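You operate a simulated robot arm through the tools that you are given. There is no shell and no other tool.

You run a simulated robot arm. Do the job below in one go: nothing can be reset, and whatever is moved stays where it is left.

JOB
Dab grease on top of the pipe's end, slide it home, lock the coupling.
Fine: grease goes on with the yellow-handled brush, which goes back; shut the upper half, then turn the latch. Set down upright: yellow-handled brush. A coat counts when it lies all over at full strength: go over it till it gets no stronger.

The check looks at the end state, three seconds after you hand in, the way a careful person would. Anything else that was tipped, shoved, dropped, spilled or broken makes it a failure.

ROBOT AND FRAMES
A 6-joint arm with a two-finger parallel gripper, fixed in place. Base frame: the origin is on the floor under the middle of its stand, x ahead of it, y to its left, z up; the work surface is at about z = 860. Readings come in mm, degrees, newtons and seconds.
With the tool pointing down near the work surface it reaches from about 360 to 760 mm from the base axis. Its first joint turns from -66.0 to 66.0 degrees. Payload 2.45 kg.
Tool frame: the origin (TCP) lies between the finger pads and is the grasp point; the fingertips stand 24 mm ahead of it; z points along the fingers, y is the line along which they close. Largest opening 68 mm; finger width 17, thickness 10; the body of the gripper, 40 by 70 mm, starts 41 mm behind the TCP.
Orientation is that of the tool frame in the base frame, as a unit quaternion [x, y, z, w]. With the fingers straight down and closing along the base's y, the tool's x points along the base's -x, its y along +y and its z along -z.

CONTROLS
- The arm moves only by the tool jog_arm. Its argument "deltas" is one flat list of numbers, 7 for each row, row after row: the turn, a rotation vector about the base's x, y, z in degrees, then the shift along the base's x, y, z in mm, then the finger opening in mm, from 0 to 68. In form: [ax, ay, az, dx, dy, dz, hand, ax, ay, az, dx, dy, dz, hand, ...]. A call has 1 to 20 rows; each row shifts and turns the commanded pose from where the row before left it. Each row takes 0.2 s and may step no farther than 50 mm and 8.6 degrees from the row before; otherwise, or with a gripper value out of range, the whole call is refused. Where a pose cannot be reached the arm comes as near as it can. A force on the tool above 40 N (or 10 N above the force at the start of the call, whichever is more), or a blocked arm, ends the call early, and 0.2 s more pass. The fingers move at their own pace (about 108 mm/s each) and stop on an object; they squeeze with about 22 N. The grip force told is the motor's: it shows also when the fingers shut on nothing. Time passes only in rows, and 0.2 s behind the last, so rows that do not move let the fingers close. The reply holds the time, the measured pose of the TCP, the force on the tool along the base axes, the opening and the grip force, in the units named above and with some noise, with the torque about the TCP (base axes, N m) and any sound that the robot's microphone picked up, and new pictures: "show" is both (left out), scene, wrist or none.
- Cameras (640 x 400 px; columns grow to the right, rows downward): "scene" is fixed at [181.2, 423.2, 1474.2]; the picture's right is [-0.61, -0.79, 0.00], its down [-0.37, 0.29, -0.88] and it looks along [0.70, -0.54, -0.47] (base axes); focal length 250 px, centre (320, 200). "wrist" rides on the gripper at [84, 11, -75] in the tool frame; the picture's right is [-0.13, 0.99, 0.00], its down [-0.60, -0.08, -0.79] and it looks along [-0.79, -0.10, 0.61] (tool axes); focal length 251 px, centre (320, 200). There is no depth. A picture from a camera that has moved, and an enlarged one, comes with that camera's place and axes in the base frame and with its lens.
- close_up(camera, box): a new picture of the part [left, top, right, bottom] of that camera's present view, enlarged. It takes no simulated time.
- close_job(): hands the job in; it is judged then, once.

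Places have to be worked out from the pictures, the camera data and where the tool is seen. Open the gripper and draw the arm clear of the work before you hand the job in, unless the task says otherwise.

The tools are called as name(argument=value, ...) on one line, values as JSON. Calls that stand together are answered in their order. jog_arm: Moves the arm, as the interface text tells. Its arguments: {"type":"object","properties":{"deltas":{"type":"array","items":{"type":"number"}},"show":{"type":"string","enum":["both","scene","wrist","none"]}},"required":["deltas"]} The other tools are called the same way: close_up (camera, box) takes an enlarged picture of a part of a camera's view; close_job () hands the job in.

At the start:

```text
clock: 0.0
ee_pos: [487.6, 125.9, 1332.6]
ee_rot: [0.001, 1.0, 0.001, 0.002]
wrist_force: [0.4, 0.0, 0.6]
ft_torque: [0.01, 0.0, 0.03]
finger_gap: 68.1
grip_force: 0.0
```

scene: 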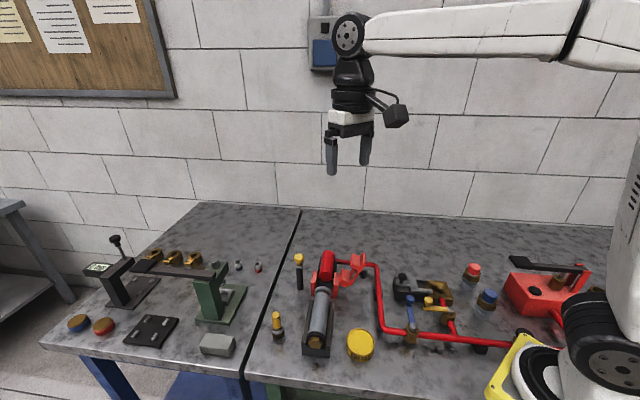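
wrist: 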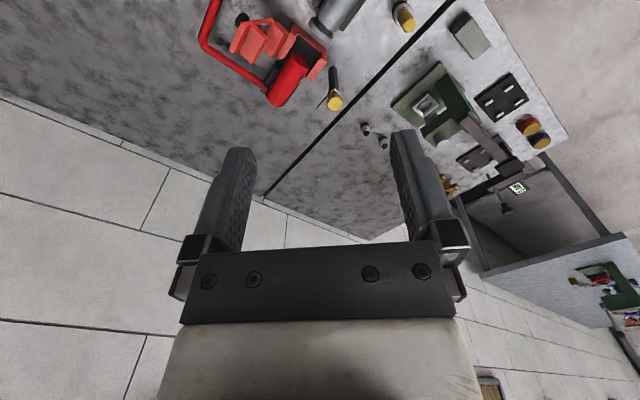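

I'll start by looking closely at the scene before moving anything.

close_up(camera="scene", box=[240, 230, 400, 380])

close_up(camera="scene", box=[360, 230, 560, 370])

close_up(camera="scene", box=[40, 220, 260, 370])

close_up(camera="wrist", box=[190, 0, 430, 150])

```text
2.67 times, centred on (320, 305) of scene
camera zoom: at [181.2, 423.2, 1474.2], right [-0.61, -0.79, 0.0], down [-0.37, 0.29, -0.88], along [0.7, -0.54, -0.47], focal length 666 px, centre (320, -80)
```

zoom: 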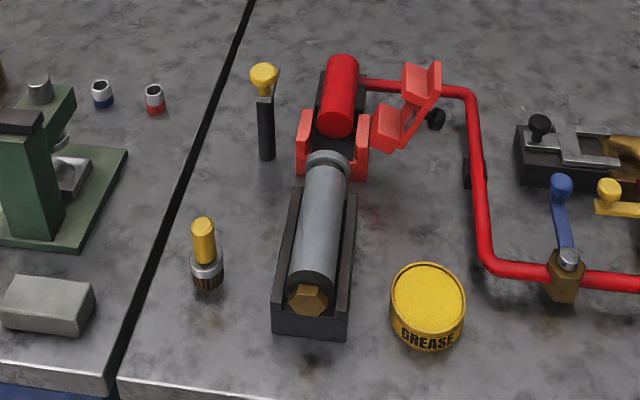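

```text
2.86 times, centred on (460, 300) of scene
camera zoom: at [181.2, 423.2, 1474.2], right [-0.61, -0.79, 0.0], down [-0.37, 0.29, -0.88], along [0.7, -0.54, -0.47], focal length 714 px, centre (-80, -86)
```

zoom: 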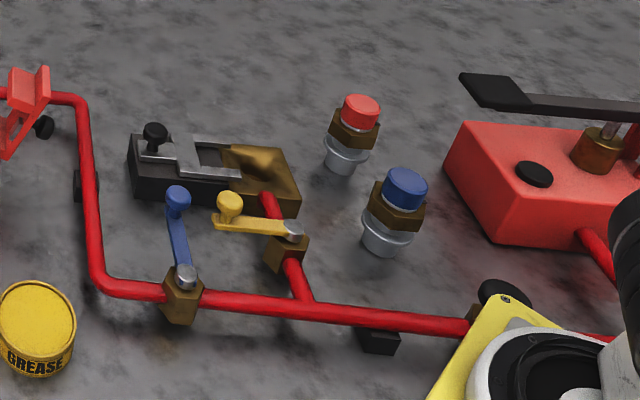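

```text
2.67 times, centred on (150, 295) of scene
camera zoom: at [181.2, 423.2, 1474.2], right [-0.61, -0.79, 0.0], down [-0.37, 0.29, -0.88], along [0.7, -0.54, -0.47], focal length 666 px, centre (773, -53)
```

zoom: 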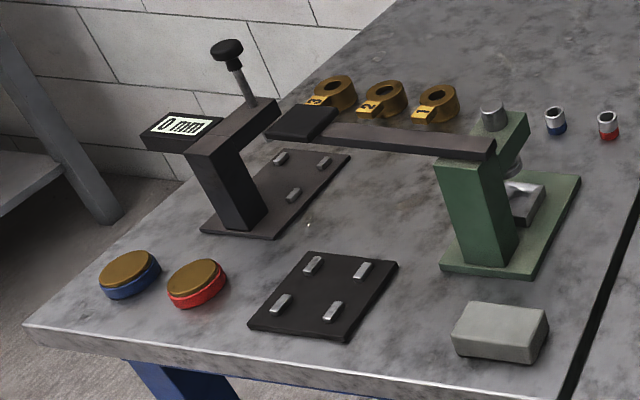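

```text
2.67 times, centred on (310, 75) of wrist
camera zoom: at [403.1, 136.6, 1408.7], right [0.13, 0.99, 0.0], down [0.6, -0.08, 0.79], along [0.79, -0.1, -0.61], focal length 670 px, centre (347, 533)
```

zoom: 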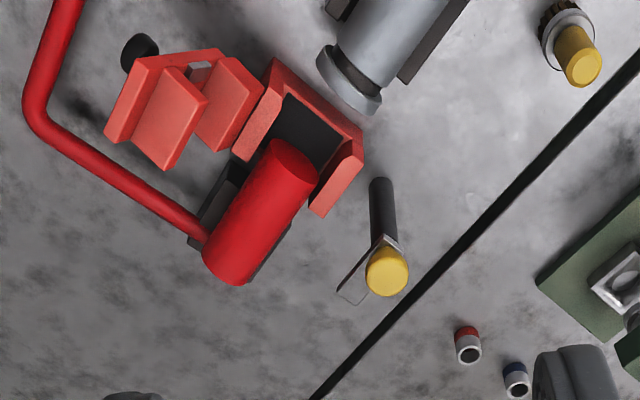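

The brush stands near (567, 261) by my reckoning, the grease tin near (416, 115), and the pipe runs diagonally toward the coupling near (620, 70). I'll lower the arm over free air to get a closer, different view with the wrist camera.

jog_arm(deltas=[0, 0, 0, -15, 0, -45, 68, 0, 0, 0, -15, 0, -45, 68, 0, 0, 0, -15, 0, -45, 68, 0, 0, 0, -15, 0, -45, 68], show="both")

```text
clock: 1.0
ee_pos: [426.6, 125.3, 1151.8]
ee_rot: [0.001, 1.0, 0.001, 0.0]
wrist_force: [-0.5, 0.3, -0.2]
ft_torque: [0.04, -0.01, 0.01]
finger_gap: 68.0
grip_force: 0.0
camera wrist: at [342.3, 136.7, 1227.8], right [0.13, 0.99, 0.0], down [0.6, -0.08, 0.79], along [0.79, -0.1, -0.61], focal length 251 px, centre (320, 200)
```

scene: 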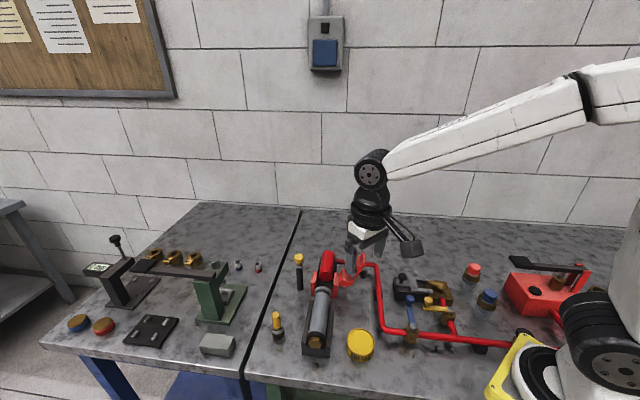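
wrist: 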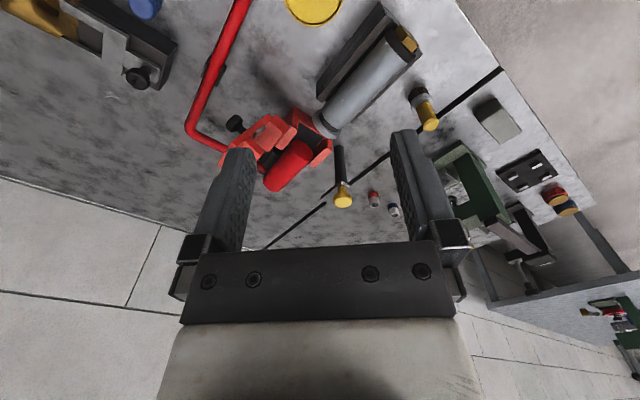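

The coupling, pipe and yellow-knobbed post are in view. I'll take enlarged pictures of them.

close_up(camera="wrist", box=[200, 80, 360, 220])

close_up(camera="wrist", box=[280, 0, 460, 140])

close_up(camera="scene", box=[285, 240, 375, 310])

close_up(camera="scene", box=[260, 290, 390, 370])

```text
2.86 times, centred on (280, 150) of wrist
camera zoom: at [342.3, 136.7, 1227.8], right [0.13, 0.99, 0.0], down [0.6, -0.08, 0.79], along [0.79, -0.1, -0.61], focal length 718 px, centre (434, 343)
```

zoom: 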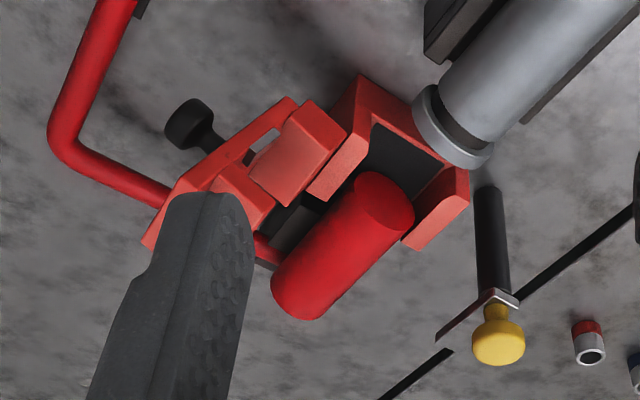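

```text
2.86 times, centred on (370, 70) of wrist
camera zoom: at [342.3, 136.7, 1227.8], right [0.13, 0.99, 0.0], down [0.6, -0.08, 0.79], along [0.79, -0.1, -0.61], focal length 718 px, centre (177, 571)
```

zoom: 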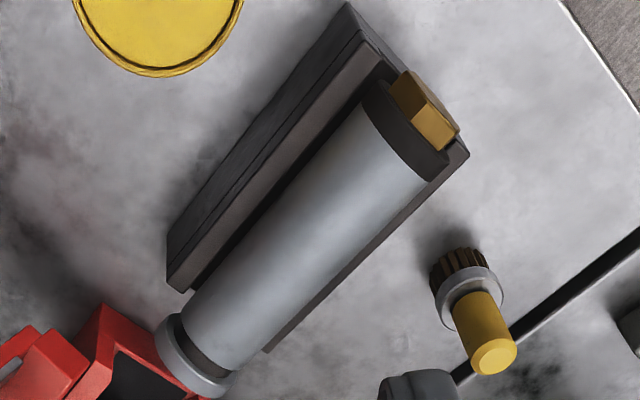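

```text
5.71 times, centred on (330, 275) of scene
camera zoom: at [181.2, 423.2, 1474.2], right [-0.61, -0.79, 0.0], down [-0.37, 0.29, -0.88], along [0.7, -0.54, -0.47], focal length 1427 px, centre (263, -229)
```

zoom: 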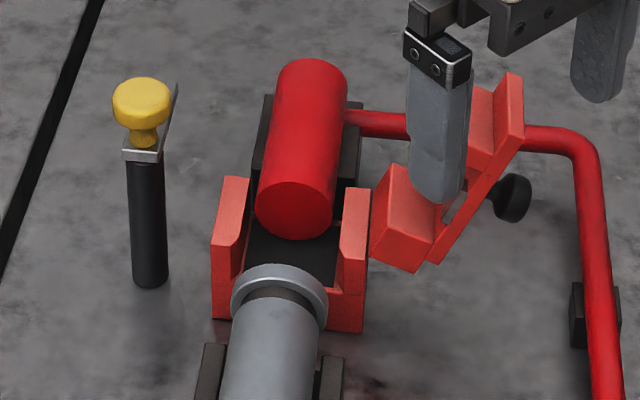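

```text
4.92 times, centred on (325, 330) of scene
camera zoom: at [181.2, 423.2, 1474.2], right [-0.61, -0.79, 0.0], down [-0.37, 0.29, -0.88], along [0.7, -0.54, -0.47], focal length 1230 px, centre (295, -440)
```

zoom: 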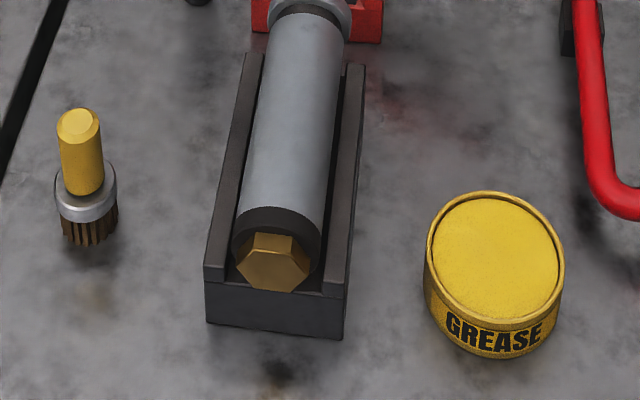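

The stub face works out to about (609, 74, 918), the pipe collar to about (566, 117, 918) and the hex end to about (464, 219, 917). So the pipe axis runs along (1,-1)/√2 with a ~60 mm gap. Next I'll view the coupling from its hinge side by turning the wrist camera.

jog_arm(deltas=[0, 0, 7.5, 8.7, -23.5, -9, 68, 0, 0, 7.5, 8.7, -23.5, -9, 68, 0, 0, 7.5, 8.7, -23.5, -9, 68, 0, 0, 7.5, 8.7, -23.5, -9, 68, 0, 0, 7.5, 8.7, -23.5, -9, 68, 0, 0, 7.5, 8.7, -23.5, -9, 68, 0, 0, 7.5, 8.7, -23.5, -9, 68], show="both")

```text
clock: 2.6
ee_pos: [487.1, -39.1, 1091.0]
ee_rot: [-0.443, 0.896, 0.001, 0.001]
wrist_force: [-0.4, -0.6, -0.5]
ft_torque: [-0.02, -0.01, -0.01]
finger_gap: 68.1
grip_force: 0.0
camera wrist: at [428.1, -99.4, 1165.8], right [-0.71, 0.7, 0.0], down [0.43, 0.43, 0.79], along [0.56, 0.56, -0.61], focal length 251 px, centre (320, 200)
```

scene: 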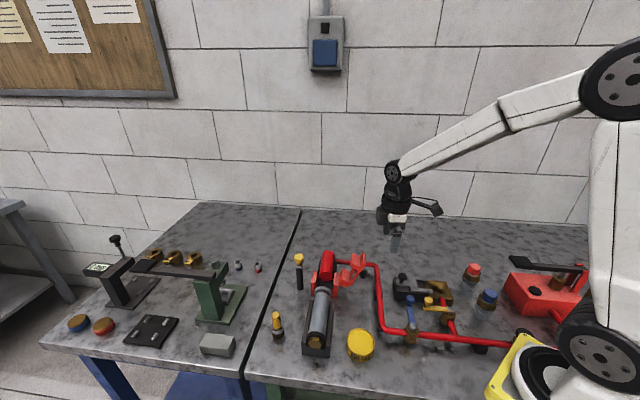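
wrist: 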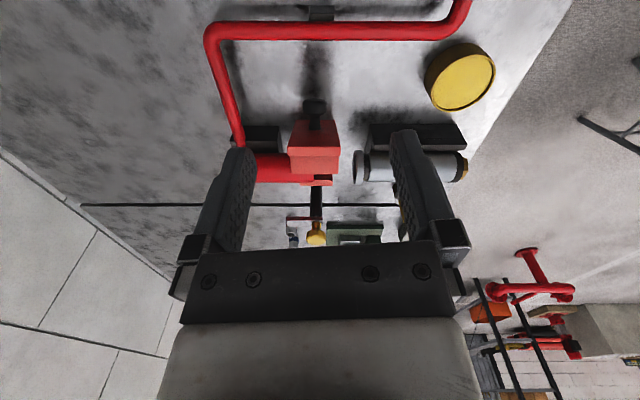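

close_up(camera="wrist", box=[230, 90, 410, 250])

close_up(camera="scene", box=[305, 240, 385, 310])

close_up(camera="scene", box=[280, 245, 310, 295])

```text
2.50 times, centred on (320, 170) of wrist
camera zoom: at [428.1, -99.4, 1165.8], right [-0.71, 0.7, 0.0], down [0.43, 0.43, 0.79], along [0.56, 0.56, -0.61], focal length 629 px, centre (320, 275)
```

zoom: 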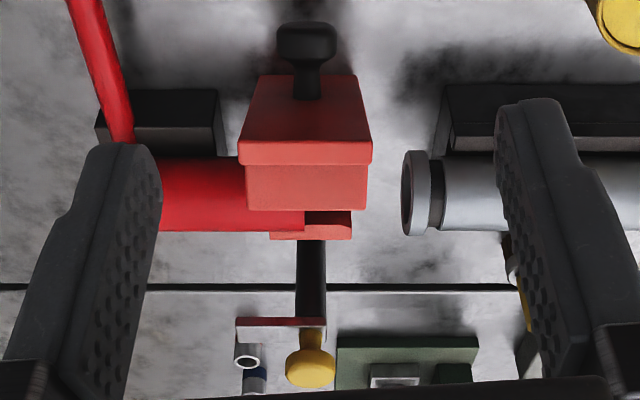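

```text
5.71 times, centred on (345, 275) of scene
camera zoom: at [181.2, 423.2, 1474.2], right [-0.61, -0.79, 0.0], down [-0.37, 0.29, -0.88], along [0.7, -0.54, -0.47], focal length 1427 px, centre (177, -229)
```

zoom: 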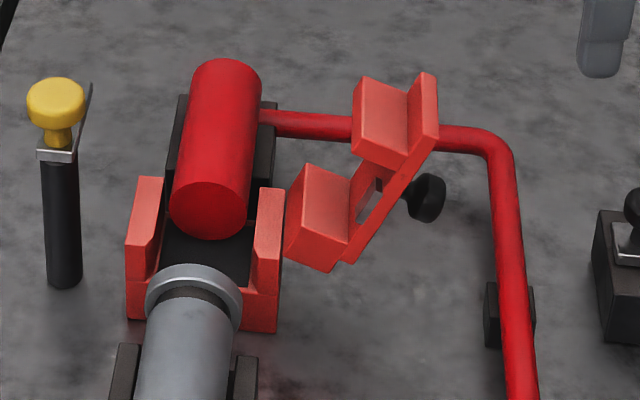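

```text
8.00 times, centred on (295, 270) of scene
camera zoom: at [181.2, 423.2, 1474.2], right [-0.61, -0.79, 0.0], down [-0.37, 0.29, -0.88], along [0.7, -0.54, -0.47], focal length 1998 px, centre (520, -360)
```

zoom: 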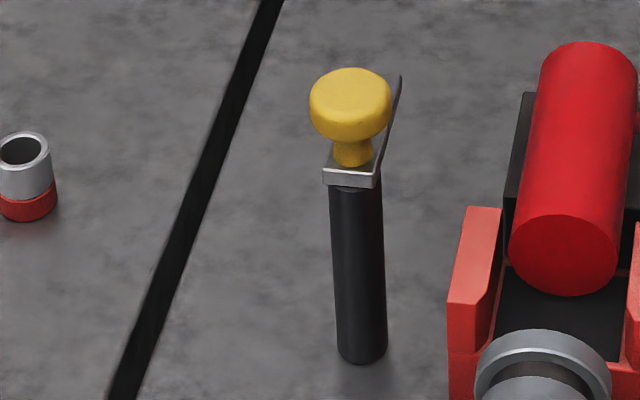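

The cap stands open about 113° and leans back past vertical on its hinge, with its black knob near (526, -1, 947). The latch post is near (662, 130), with its plate at z≈953 pointing along the pipe direction. I'll zoom on the pipe end, tin and brush before grabbing the brush.

close_up(camera="scene", box=[300, 275, 345, 310])

close_up(camera="scene", box=[340, 322, 385, 366])

close_up(camera="scene", box=[260, 305, 295, 350])

```text
11.43 times, centred on (322, 292) of scene
camera zoom: at [181.2, 423.2, 1474.2], right [-0.61, -0.79, 0.0], down [-0.37, 0.29, -0.88], along [0.7, -0.54, -0.47], focal length 2854 px, centre (291, -857)
```

zoom: 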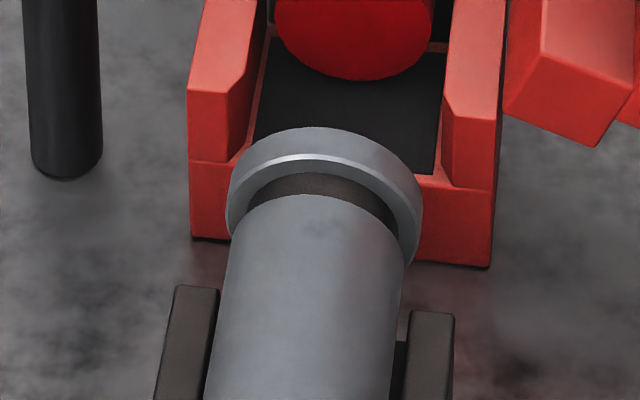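

```text
9.09 times, centred on (362, 344) of scene
camera zoom: at [181.2, 423.2, 1474.2], right [-0.61, -0.79, 0.0], down [-0.37, 0.29, -0.88], along [0.7, -0.54, -0.47], focal length 2271 px, centre (-66, -1109)
```

zoom: 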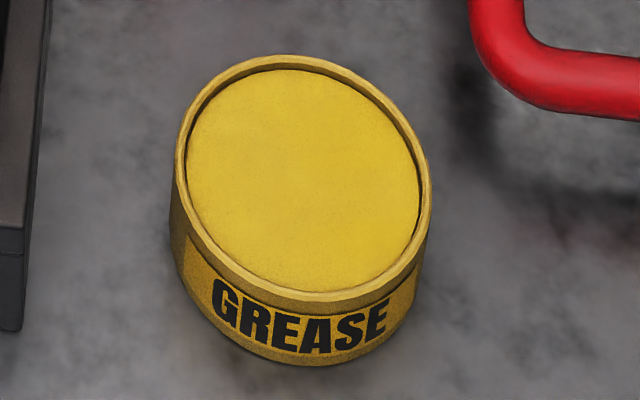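

```text
8.89 times, centred on (278, 328) of scene
camera zoom: at [181.2, 423.2, 1474.2], right [-0.61, -0.79, 0.0], down [-0.37, 0.29, -0.88], along [0.7, -0.54, -0.47], focal length 2220 px, centre (698, -933)
```

zoom: 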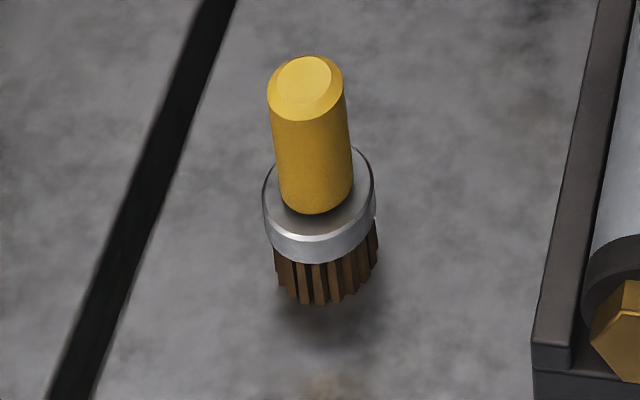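

The brush is near (571, 260) with its top at z≈940, the grease surface is at z≈885 near (418, 116), and the tin is open. I'll move over the brush and square the gripper up.

jog_arm(deltas=[0, 0, -7.5, 11.7, 42.7, 0, 68, 0, 0, -7.5, 11.7, 42.7, 0, 68, 0, 0, -7.5, 11.7, 42.7, 0, 68, 0, 0, -7.5, 11.7, 42.7, 0, 68, 0, 0, -7.5, 11.7, 42.7, -10, 68, 0, 0, -7.5, 11.7, 42.7, -10, 68, 0, 0, -7.5, 11.7, 42.7, -10, 68], show="both")

```text
clock: 4.2
ee_pos: [570.4, 260.2, 1060.3]
ee_rot: [0.0, 1.0, 0.001, 0.001]
wrist_force: [-0.6, 0.5, 0.4]
ft_torque: [0.02, 0.0, -0.04]
finger_gap: 68.0
grip_force: 0.3
camera wrist: at [486.4, 272.1, 1135.1], right [0.13, 0.99, 0.0], down [0.6, -0.08, 0.79], along [0.79, -0.1, -0.61], focal length 251 px, centre (320, 200)
```

scene: 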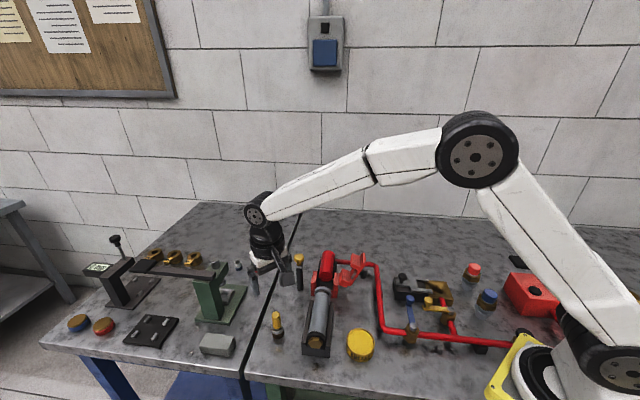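
wrist: 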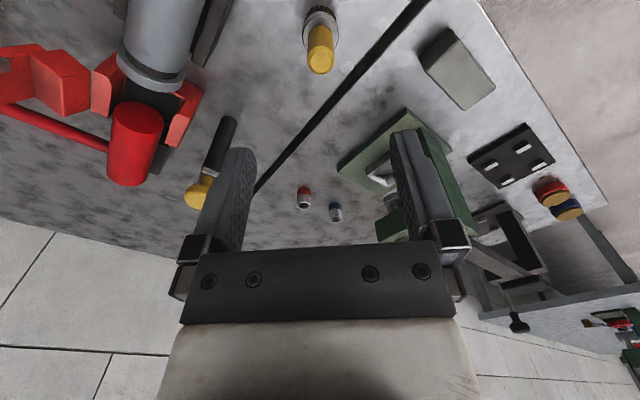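

The wrist view puts the brush top at about (572, 261). I'll zoom to confirm that before descending.

close_up(camera="wrist", box=[280, 0, 360, 80])

close_up(camera="wrist", box=[60, 20, 260, 220])

```text
5.00 times, centred on (320, 40) of wrist
camera zoom: at [486.4, 272.1, 1135.1], right [0.13, 0.99, 0.0], down [0.6, -0.08, 0.79], along [0.79, -0.1, -0.61], focal length 1257 px, centre (320, 1000)
```

zoom: 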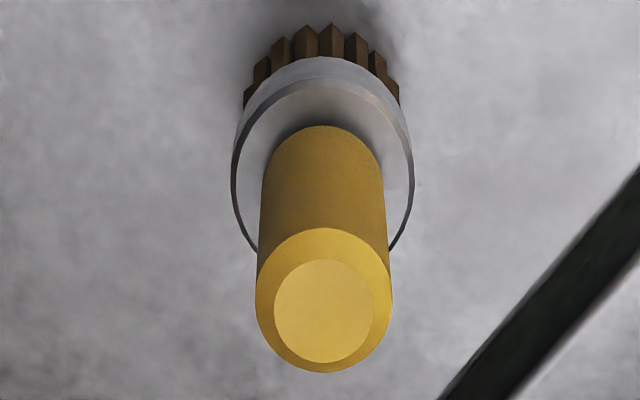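

```text
2.00 times, centred on (160, 120) of wrist
camera zoom: at [486.4, 272.1, 1135.1], right [0.13, 0.99, 0.0], down [0.6, -0.08, 0.79], along [0.79, -0.1, -0.61], focal length 503 px, centre (640, 360)
```

zoom: 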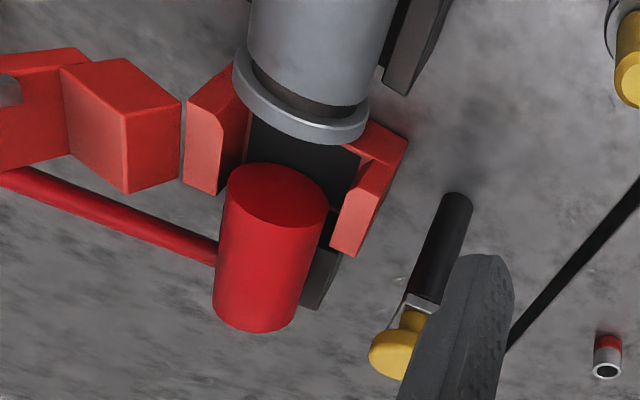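

The handle is about 20 mm across at (572, 261) and the ferrule top is at z≈883. I'll descend to TCP z≈922 and close on the handle.

jog_arm(deltas=[0, 0, 0, 1.5, 0.8, -46, 68, 0, 0, 0, 0, 0, -46, 68, 0, 0, 0, 0, 0, -36, 68, 0, 0, 0, 0, 0, -10, 68, 0, 0, 0, 0, 0, 0, 68], show="both")

```text
clock: 5.4
ee_pos: [571.0, 261.0, 923.0]
ee_rot: [0.0, 1.0, 0.001, 0.0]
wrist_force: [0.0, -0.6, 0.4]
ft_torque: [-0.03, 0.04, -0.02]
finger_gap: 68.1
grip_force: 0.1
camera wrist: at [487.5, 272.1, 997.7], right [0.13, 0.99, 0.0], down [0.6, -0.08, 0.79], along [0.79, -0.1, -0.61], focal length 251 px, centre (320, 200)
```

scene: 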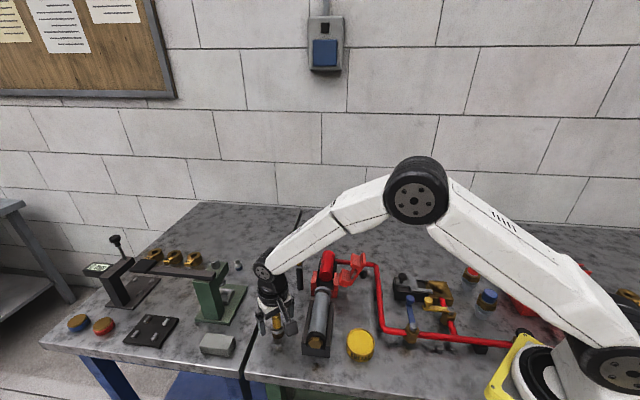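
wrist: 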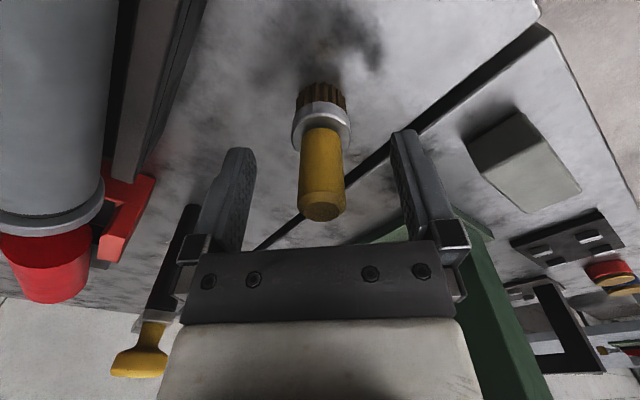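

The handle sits right between the pads (the TCP projects to (320, 182), inside the handle). I'm closing the fingers.

jog_arm(deltas=[0, 0, 0, 0, 0, 0, 15, 0, 0, 0, 0, 0, 0, 0, 0, 0, 0, 0, 0, 0, 0, 0, 0, 0, 0, 0, 0, 0], show="both")

```text
clock: 6.4
ee_pos: [571.6, 260.4, 922.9]
ee_rot: [-0.001, 1.0, 0.0, 0.0]
wrist_force: [0.4, 1.0, -0.1]
ft_torque: [-0.02, -0.02, -0.01]
finger_gap: 20.3
grip_force: 21.9
camera wrist: at [487.4, 272.0, 997.9], right [0.13, 0.99, 0.0], down [0.6, -0.08, 0.79], along [0.79, -0.1, -0.61], focal length 251 px, centre (320, 200)
```

scene: 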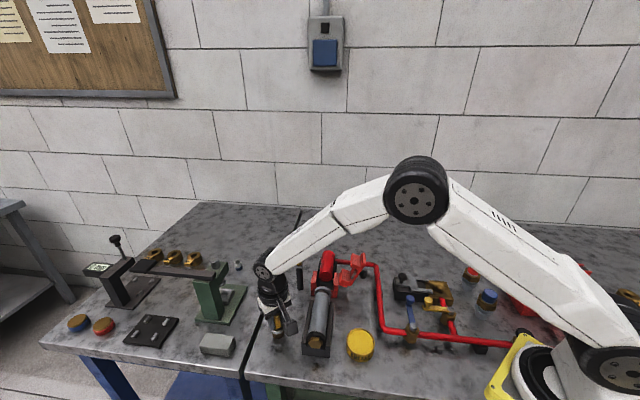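
wrist: 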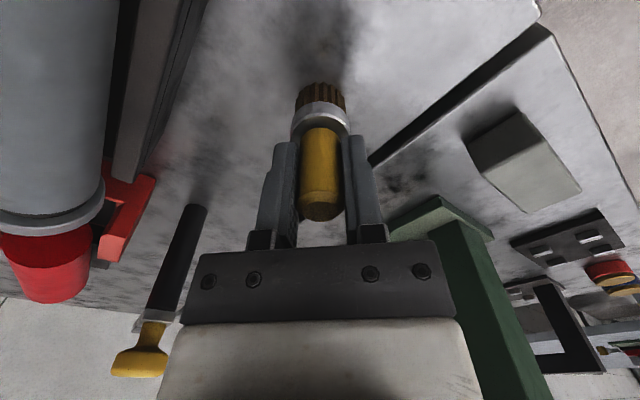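

The brush is gripped (20.3 mm, 22 N), so the bristle tips are about 63 mm below the TCP. I'll lift it and carry it high over to the grease tin.

jog_arm(deltas=[0, 0, 0, 0, 0, 20, 0, 0, 0, 0, 0, 0, 49, 0, 0, 0, 0, 0, 0, 49, 0, 0, 0, 0, -30, -29, 0, 0, 0, 0, 0, -30, -29, 0, 0, 0, 0, 0, -30, -29, 0, 0, 0, 0, 0, -30, -29, 0, 0, 0, 0, 0, -33, -29, 0, 0], show="both")

```text
clock: 8.2
ee_pos: [417.3, 115.4, 1041.4]
ee_rot: [-0.001, 1.0, 0.002, 0.002]
wrist_force: [-0.2, -0.8, -0.9]
ft_torque: [-0.01, 0.0, 0.01]
finger_gap: 20.3
grip_force: 21.9
camera wrist: at [334.0, 126.7, 1117.1], right [0.13, 0.99, 0.0], down [0.6, -0.08, 0.79], along [0.79, -0.1, -0.61], focal length 251 px, centre (320, 200)
```

scene: 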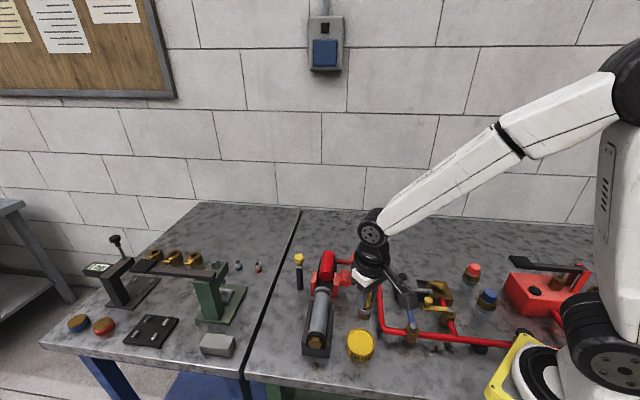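
wrist: 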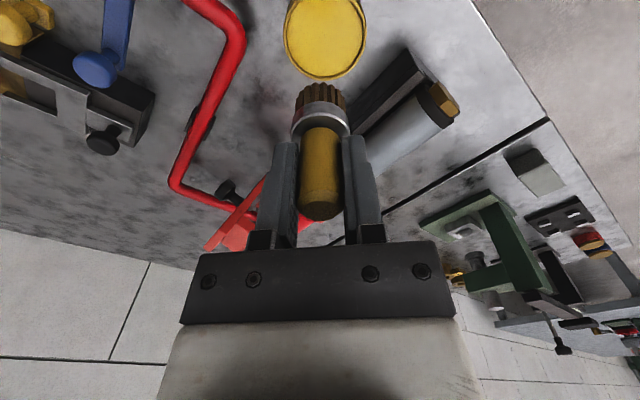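

The tin centre works out to about (416, 118). I'll shift slightly and lower the bristles to just above the grease, then look.

jog_arm(deltas=[0, 0, 0, -1.5, 2.5, -30, 0, 0, 0, 0, 0, 0, -30, 0, 0, 0, 0, 0, 0, -25, 0, 0, 0, 0, 0, 0, 0, 0], show="both")

close_up(camera="scene", box=[330, 300, 400, 370])

close_up(camera="wrist", box=[270, 0, 390, 130])

```text
clock: 9.2
ee_pos: [417.3, 117.5, 956.1]
ee_rot: [0.0, 1.0, 0.001, 0.001]
wrist_force: [0.0, -0.1, -1.6]
ft_torque: [-0.04, -0.01, 0.02]
finger_gap: 20.4
grip_force: 22.3
camera wrist: at [332.8, 129.4, 1031.6], right [0.13, 0.99, 0.0], down [0.6, -0.08, 0.79], along [0.79, -0.1, -0.61], focal length 251 px, centre (320, 200)
```

scene: 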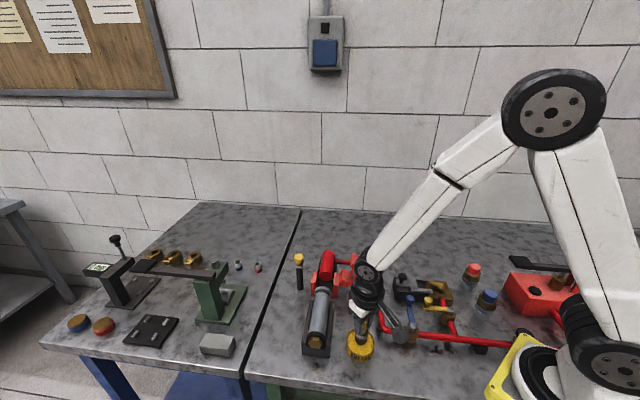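
wrist: 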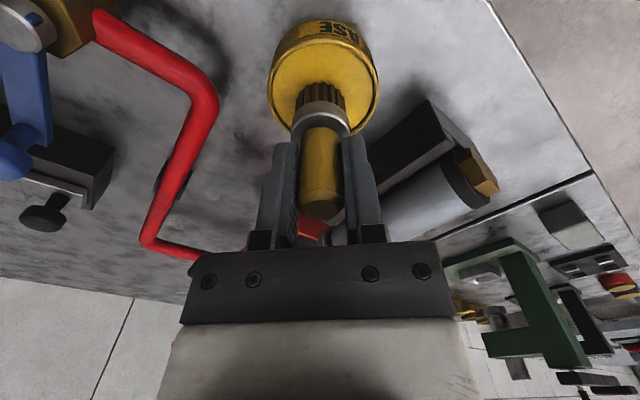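

```text
5.71 times, centred on (365, 335) of scene
camera zoom: at [181.2, 423.2, 1474.2], right [-0.61, -0.79, 0.0], down [-0.37, 0.29, -0.88], along [0.7, -0.54, -0.47], focal length 1427 px, centre (63, -571)
```

zoom: 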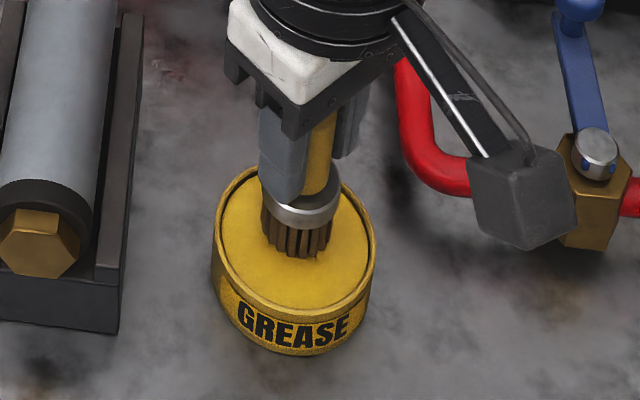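

```text
3.08 times, centred on (330, 65) of wrist
camera zoom: at [332.8, 129.4, 1031.6], right [0.13, 0.99, 0.0], down [0.6, -0.08, 0.79], along [0.79, -0.1, -0.61], focal length 774 px, centre (289, 615)
```

zoom: 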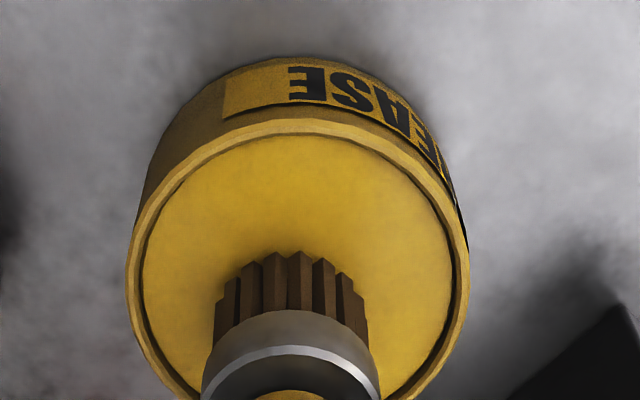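

The bristles are over the grease, at roughly z≈893. I'll ease them down into it in small steps while watching the force.

jog_arm(deltas=[0, 0, 0, 0, 0, -4, 0, 0, 0, 0, 0, 0, -4, 0, 0, 0, 0, 0, 0, -3, 0, 0, 0, 0, 0, 0, 0, 0], show="both")

close_up(camera="wrist", box=[270, 0, 390, 130])

close_up(camera="scene", box=[340, 315, 385, 360])

```text
clock: 10.2
ee_pos: [417.2, 119.1, 946.2]
ee_rot: [0.001, 1.0, 0.002, 0.002]
wrist_force: [2.4, 2.4, 18.1]
ft_torque: [0.11, -0.16, 0.04]
finger_gap: 20.3
grip_force: 21.9
camera wrist: at [333.5, 129.8, 1020.3], right [0.13, 0.99, 0.0], down [0.6, -0.08, 0.8], along [0.79, -0.1, -0.6], focal length 251 px, centre (320, 200)
```

scene: 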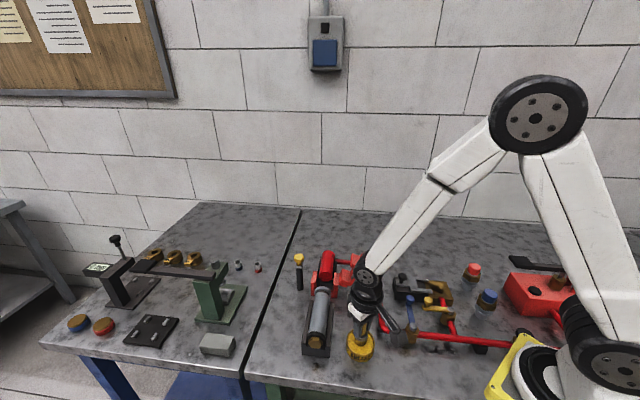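
wrist: 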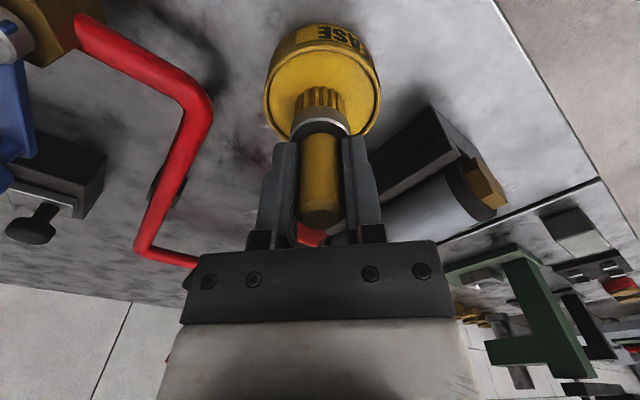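

```text
3.08 times, centred on (330, 65) of wrist
camera zoom: at [333.5, 129.8, 1020.3], right [0.13, 0.99, 0.0], down [0.6, -0.08, 0.8], along [0.79, -0.1, -0.6], focal length 774 px, centre (289, 615)
```

zoom: 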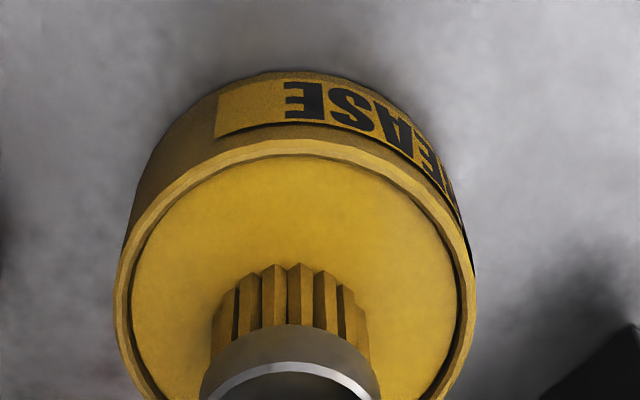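

```text
8.89 times, centred on (362, 338) of scene
camera zoom: at [181.0, 423.1, 1474.2], right [-0.61, -0.79, 0.0], down [-0.37, 0.29, -0.88], along [0.7, -0.54, -0.47], focal length 2220 px, centre (-58, -1022)
```

zoom: 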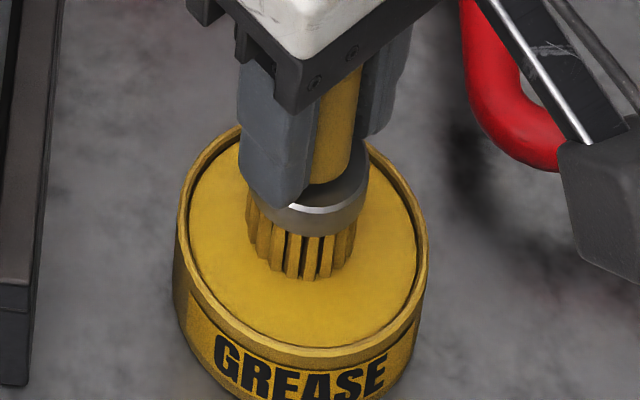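

The bristles turned yellow, so the brush is loaded. I'll lift out of the tin and carry it over the pipe's coupling-side end.

jog_arm(deltas=[0, 0, 0, 0, 0, 10, 0, 0, 0, 0, 0, 0, 30, 0, 0, 0, 0, 0, 0, 45, 0, 0, 0, 0, 0, 0, 30, 0, 0, 0, 0, 49, 0, 0, 0, 0, 0, 0, 49, 0, 0, 0, 0, 0, 0, 46, -1, 0, 0], show="both")

close_up(camera="wrist", box=[240, 0, 400, 140])

close_up(camera="scene", box=[290, 240, 350, 310])

```text
clock: 11.8
ee_pos: [561.8, 116.8, 1058.3]
ee_rot: [0.0, 1.0, 0.001, 0.002]
wrist_force: [0.1, -0.8, -1.4]
ft_torque: [0.0, -0.01, 0.0]
finger_gap: 20.4
grip_force: 21.9
camera wrist: at [478.2, 128.2, 1134.2], right [0.13, 0.99, 0.0], down [0.6, -0.08, 0.79], along [0.79, -0.1, -0.61], focal length 251 px, centre (320, 200)
```

scene: 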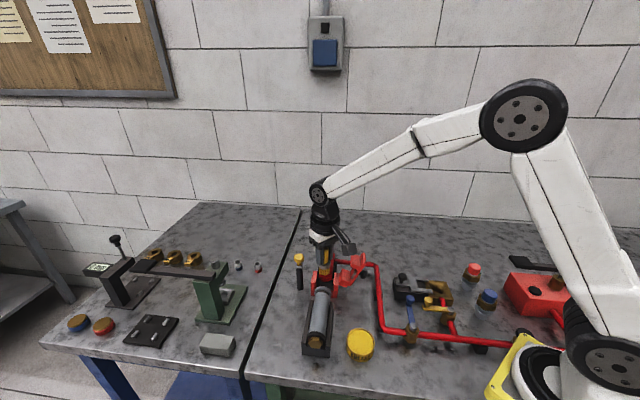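
wrist: 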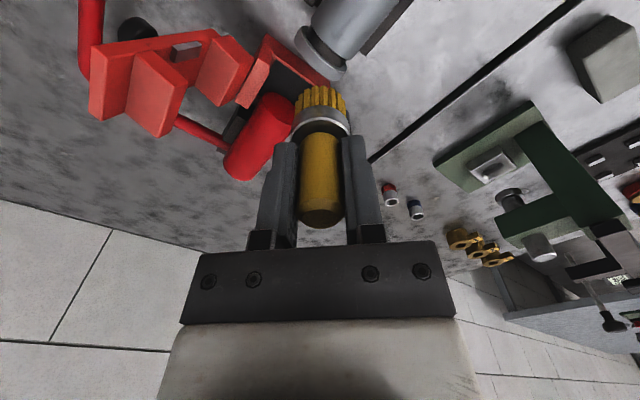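

```text
2.86 times, centred on (320, 70) of wrist
camera zoom: at [478.2, 128.2, 1134.2], right [0.13, 0.99, 0.0], down [0.6, -0.08, 0.79], along [0.79, -0.1, -0.61], focal length 718 px, centre (320, 571)
```

zoom: 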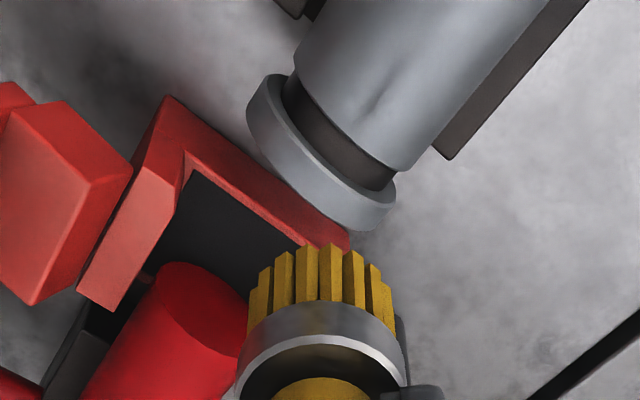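

```text
5.71 times, centred on (320, 275) of scene
camera zoom: at [181.2, 423.2, 1474.2], right [-0.61, -0.79, 0.0], down [-0.37, 0.29, -0.88], along [0.7, -0.54, -0.47], focal length 1427 px, centre (320, -229)
```

zoom: 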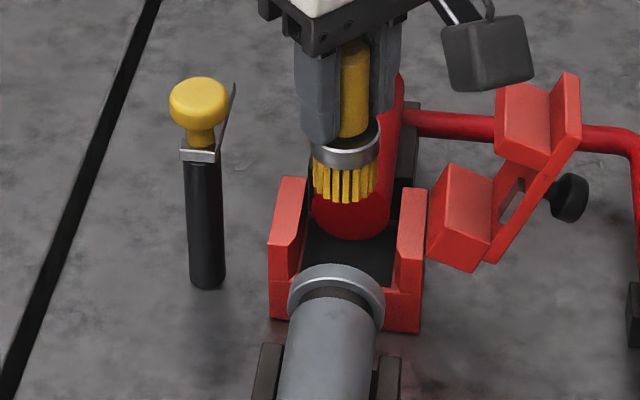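

The collar spans u≈311–321 along the pipe axis, with a dark groove behind it. I'll centre the brush over the end at about (559, 123.5) and lower until just above the pipe.

jog_arm(deltas=[0, 0, 0, -2.2, 5.9, -20, 0, 0, 0, 0, 0, 0, -20, 0, 0, 0, 0, 0, 0, -8, 0, 0, 0, 0, 0, 0, 0, 0], show="both")

close_up(camera="wrist", box=[240, 0, 400, 140])

close_up(camera="scene", box=[290, 250, 350, 320])

```text
clock: 12.8
ee_pos: [557.9, 123.9, 1011.3]
ee_rot: [0.001, 1.0, 0.001, 0.0]
wrist_force: [-0.1, -0.5, -1.2]
ft_torque: [0.04, 0.02, 0.0]
finger_gap: 20.2
grip_force: 22.4
camera wrist: at [474.8, 134.3, 1086.7], right [0.13, 0.99, 0.0], down [0.6, -0.08, 0.79], along [0.79, -0.1, -0.61], focal length 251 px, centre (320, 200)
```

scene: 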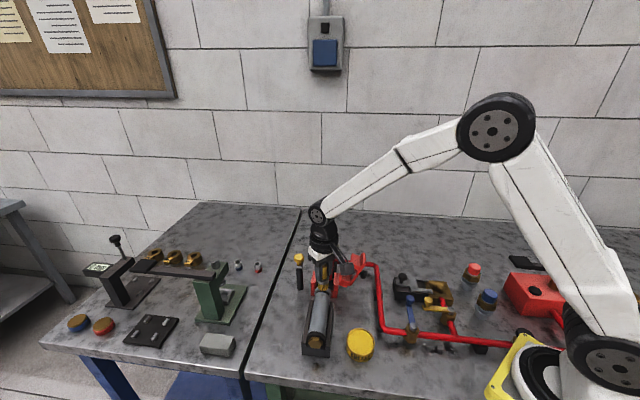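
wrist: 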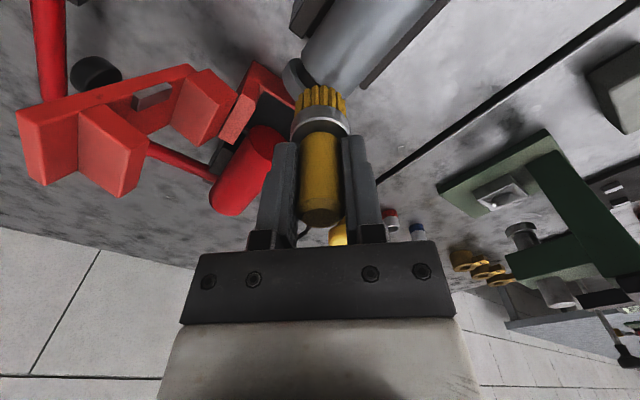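

```text
2.86 times, centred on (320, 70) of wrist
camera zoom: at [474.8, 134.3, 1086.7], right [0.13, 0.99, 0.0], down [0.6, -0.08, 0.79], along [0.79, -0.1, -0.61], focal length 718 px, centre (320, 571)
```

zoom: 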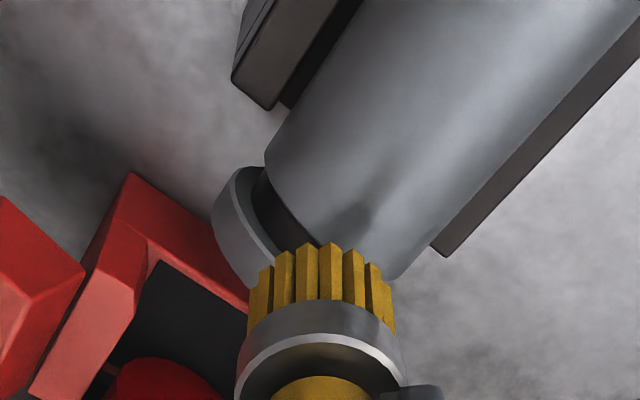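

```text
5.71 times, centred on (320, 285) of scene
camera zoom: at [181.2, 423.2, 1474.2], right [-0.61, -0.79, 0.0], down [-0.37, 0.29, -0.88], along [0.7, -0.54, -0.47], focal length 1427 px, centre (320, -286)
```

zoom: 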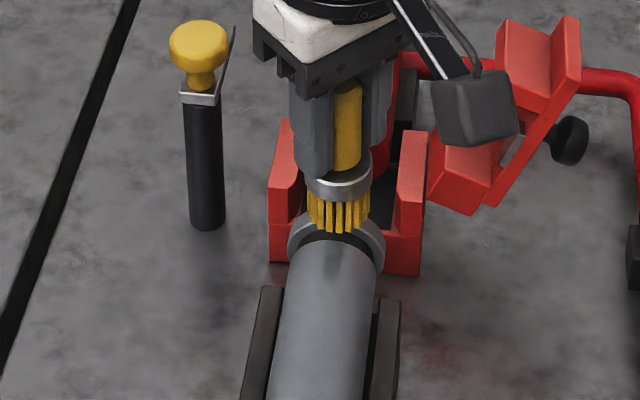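

The bristles hover just above the collar and groove, at about z≈948. I'll lower gently to make contact.

jog_arm(deltas=[0, 0, 0, 0, 0, -3, 0, 0, 0, 0, 0, 0, -2, 0, 0, 0, 0, 0, 0, -1, 0, 0, 0, 0, 0, 0, 0, 0], show="none")

close_up(camera="scene", box=[300, 270, 345, 310])

```text
clock: 13.8
ee_pos: [558.4, 122.3, 1005.3]
ee_rot: [0.0, 1.0, 0.001, -0.001]
wrist_force: [-0.3, -0.7, -0.2]
ft_torque: [0.02, 0.0, 0.01]
finger_gap: 20.0
grip_force: 22.1
```

```text
10.00 times, centred on (322, 290) of scene
camera zoom: at [181.2, 423.2, 1474.2], right [-0.61, -0.79, 0.0], down [-0.37, 0.29, -0.88], along [0.7, -0.54, -0.47], focal length 2498 px, centre (295, -700)
```

zoom: 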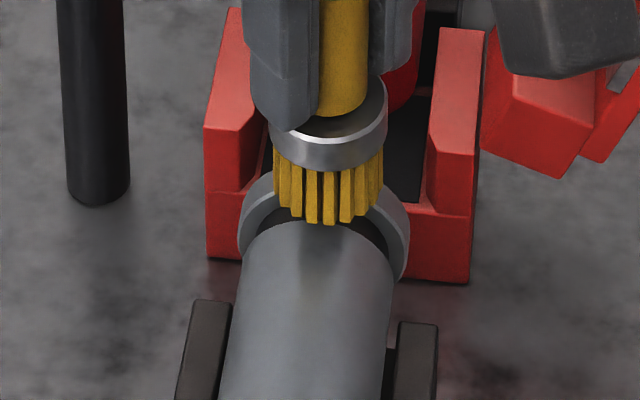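

There's no contact yet, so I'll lower another couple of millimetres.

jog_arm(deltas=[0, 0, 0, 0, 0, -1, 0, 0, 0, 0, 0, 0, -1, 0, 0, 0, 0, 0, 0, -1, 0, 0, 0, 0, 0, 0, 0, 0], show="none")

close_up(camera="scene", box=[300, 270, 345, 310])

```text
clock: 14.8
ee_pos: [558.7, 122.2, 1003.5]
ee_rot: [0.0, 1.0, 0.002, 0.002]
wrist_force: [0.3, 0.5, -0.9]
ft_torque: [0.01, 0.01, 0.02]
finger_gap: 20.0
grip_force: 21.9
```

```text
10.00 times, centred on (322, 290) of scene
camera zoom: at [181.2, 423.2, 1474.2], right [-0.61, -0.79, 0.0], down [-0.37, 0.29, -0.88], along [0.7, -0.54, -0.47], focal length 2498 px, centre (295, -700)
```

zoom: 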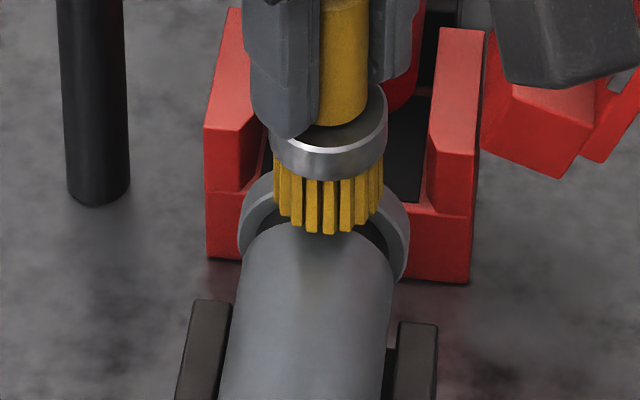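

Still no force, so I'll keep going down a millimetre at a time.

jog_arm(deltas=[0, 0, 0, 0, 0, -1, 0, 0, 0, 0, 0, 0, -1, 0, 0, 0, 0, 0, 0, 0, 0], show="none")

close_up(camera="scene", box=[300, 270, 345, 310])

close_up(camera="wrist", box=[260, 40, 380, 140])

```text
clock: 15.6
ee_pos: [558.3, 122.8, 1000.8]
ee_rot: [0.0, 1.0, 0.002, 0.001]
wrist_force: [-0.1, -0.1, -0.6]
ft_torque: [-0.01, 0.02, 0.02]
finger_gap: 20.1
grip_force: 22.4
```

```text
10.00 times, centred on (322, 290) of scene
camera zoom: at [181.2, 423.2, 1474.2], right [-0.61, -0.79, 0.0], down [-0.37, 0.29, -0.88], along [0.7, -0.54, -0.47], focal length 2498 px, centre (295, -700)
```

zoom: 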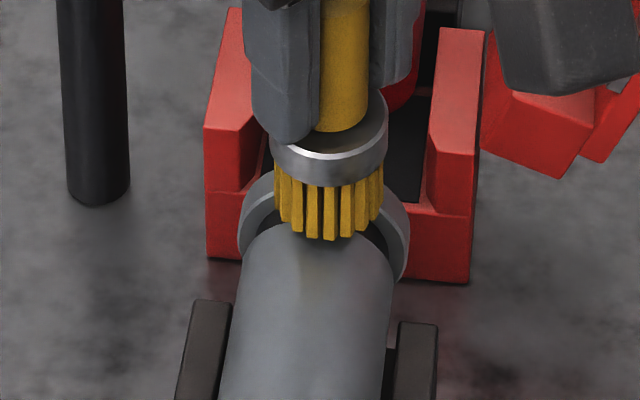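

```text
4.00 times, centred on (320, 90) of wrist
camera zoom: at [474.7, 133.9, 1075.6], right [0.13, 0.99, 0.0], down [0.6, -0.08, 0.79], along [0.79, -0.1, -0.61], focal length 1006 px, centre (320, 640)
```

zoom: 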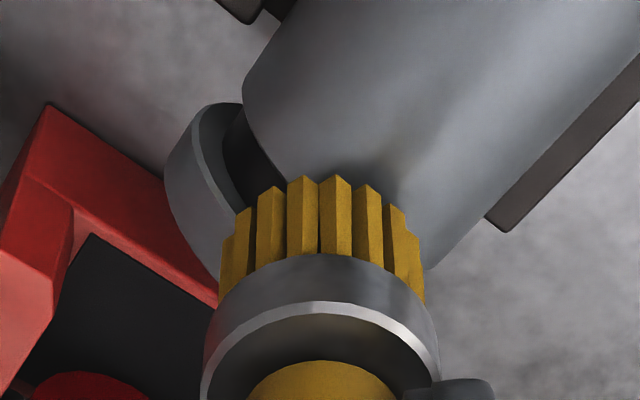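

A faint yellow tint is appearing on the pipe below the bristles. I'll go down a bit more until contact registers.

jog_arm(deltas=[0, 0, 0, 0, 0, -1, 0, 0, 0, 0, 0, 0, -1, 0, 0, 0, 0, 0, 0, 0, 0], show="none")

close_up(camera="scene", box=[300, 270, 345, 310])

close_up(camera="wrist", box=[260, 40, 380, 140])

```text
clock: 16.4
ee_pos: [558.1, 122.2, 998.6]
ee_rot: [0.0, 1.0, 0.0, 0.001]
wrist_force: [-0.3, -0.5, -0.3]
ft_torque: [0.04, 0.0, -0.05]
finger_gap: 20.2
grip_force: 21.4
```

```text
10.00 times, centred on (322, 290) of scene
camera zoom: at [181.2, 423.2, 1474.2], right [-0.61, -0.79, 0.0], down [-0.37, 0.29, -0.88], along [0.7, -0.54, -0.47], focal length 2498 px, centre (295, -700)
```

zoom: 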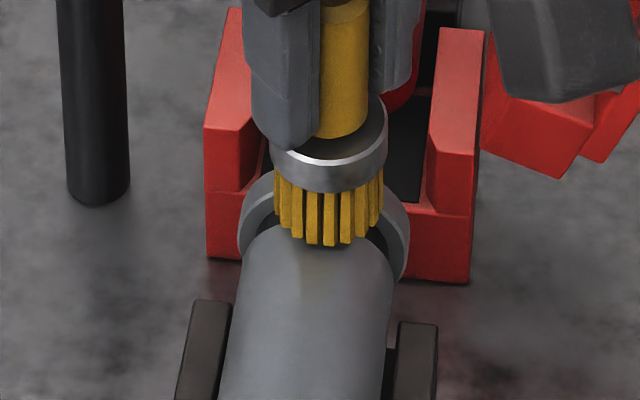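

```text
4.00 times, centred on (320, 90) of wrist
camera zoom: at [474.6, 134.0, 1073.7], right [0.13, 0.99, 0.0], down [0.6, -0.08, 0.79], along [0.79, -0.1, -0.61], focal length 1006 px, centre (320, 640)
```

zoom: 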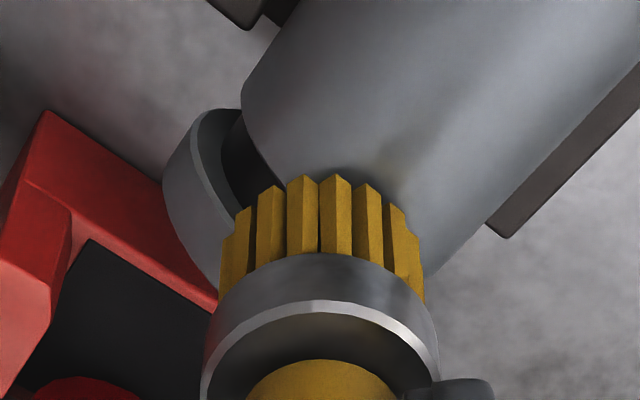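

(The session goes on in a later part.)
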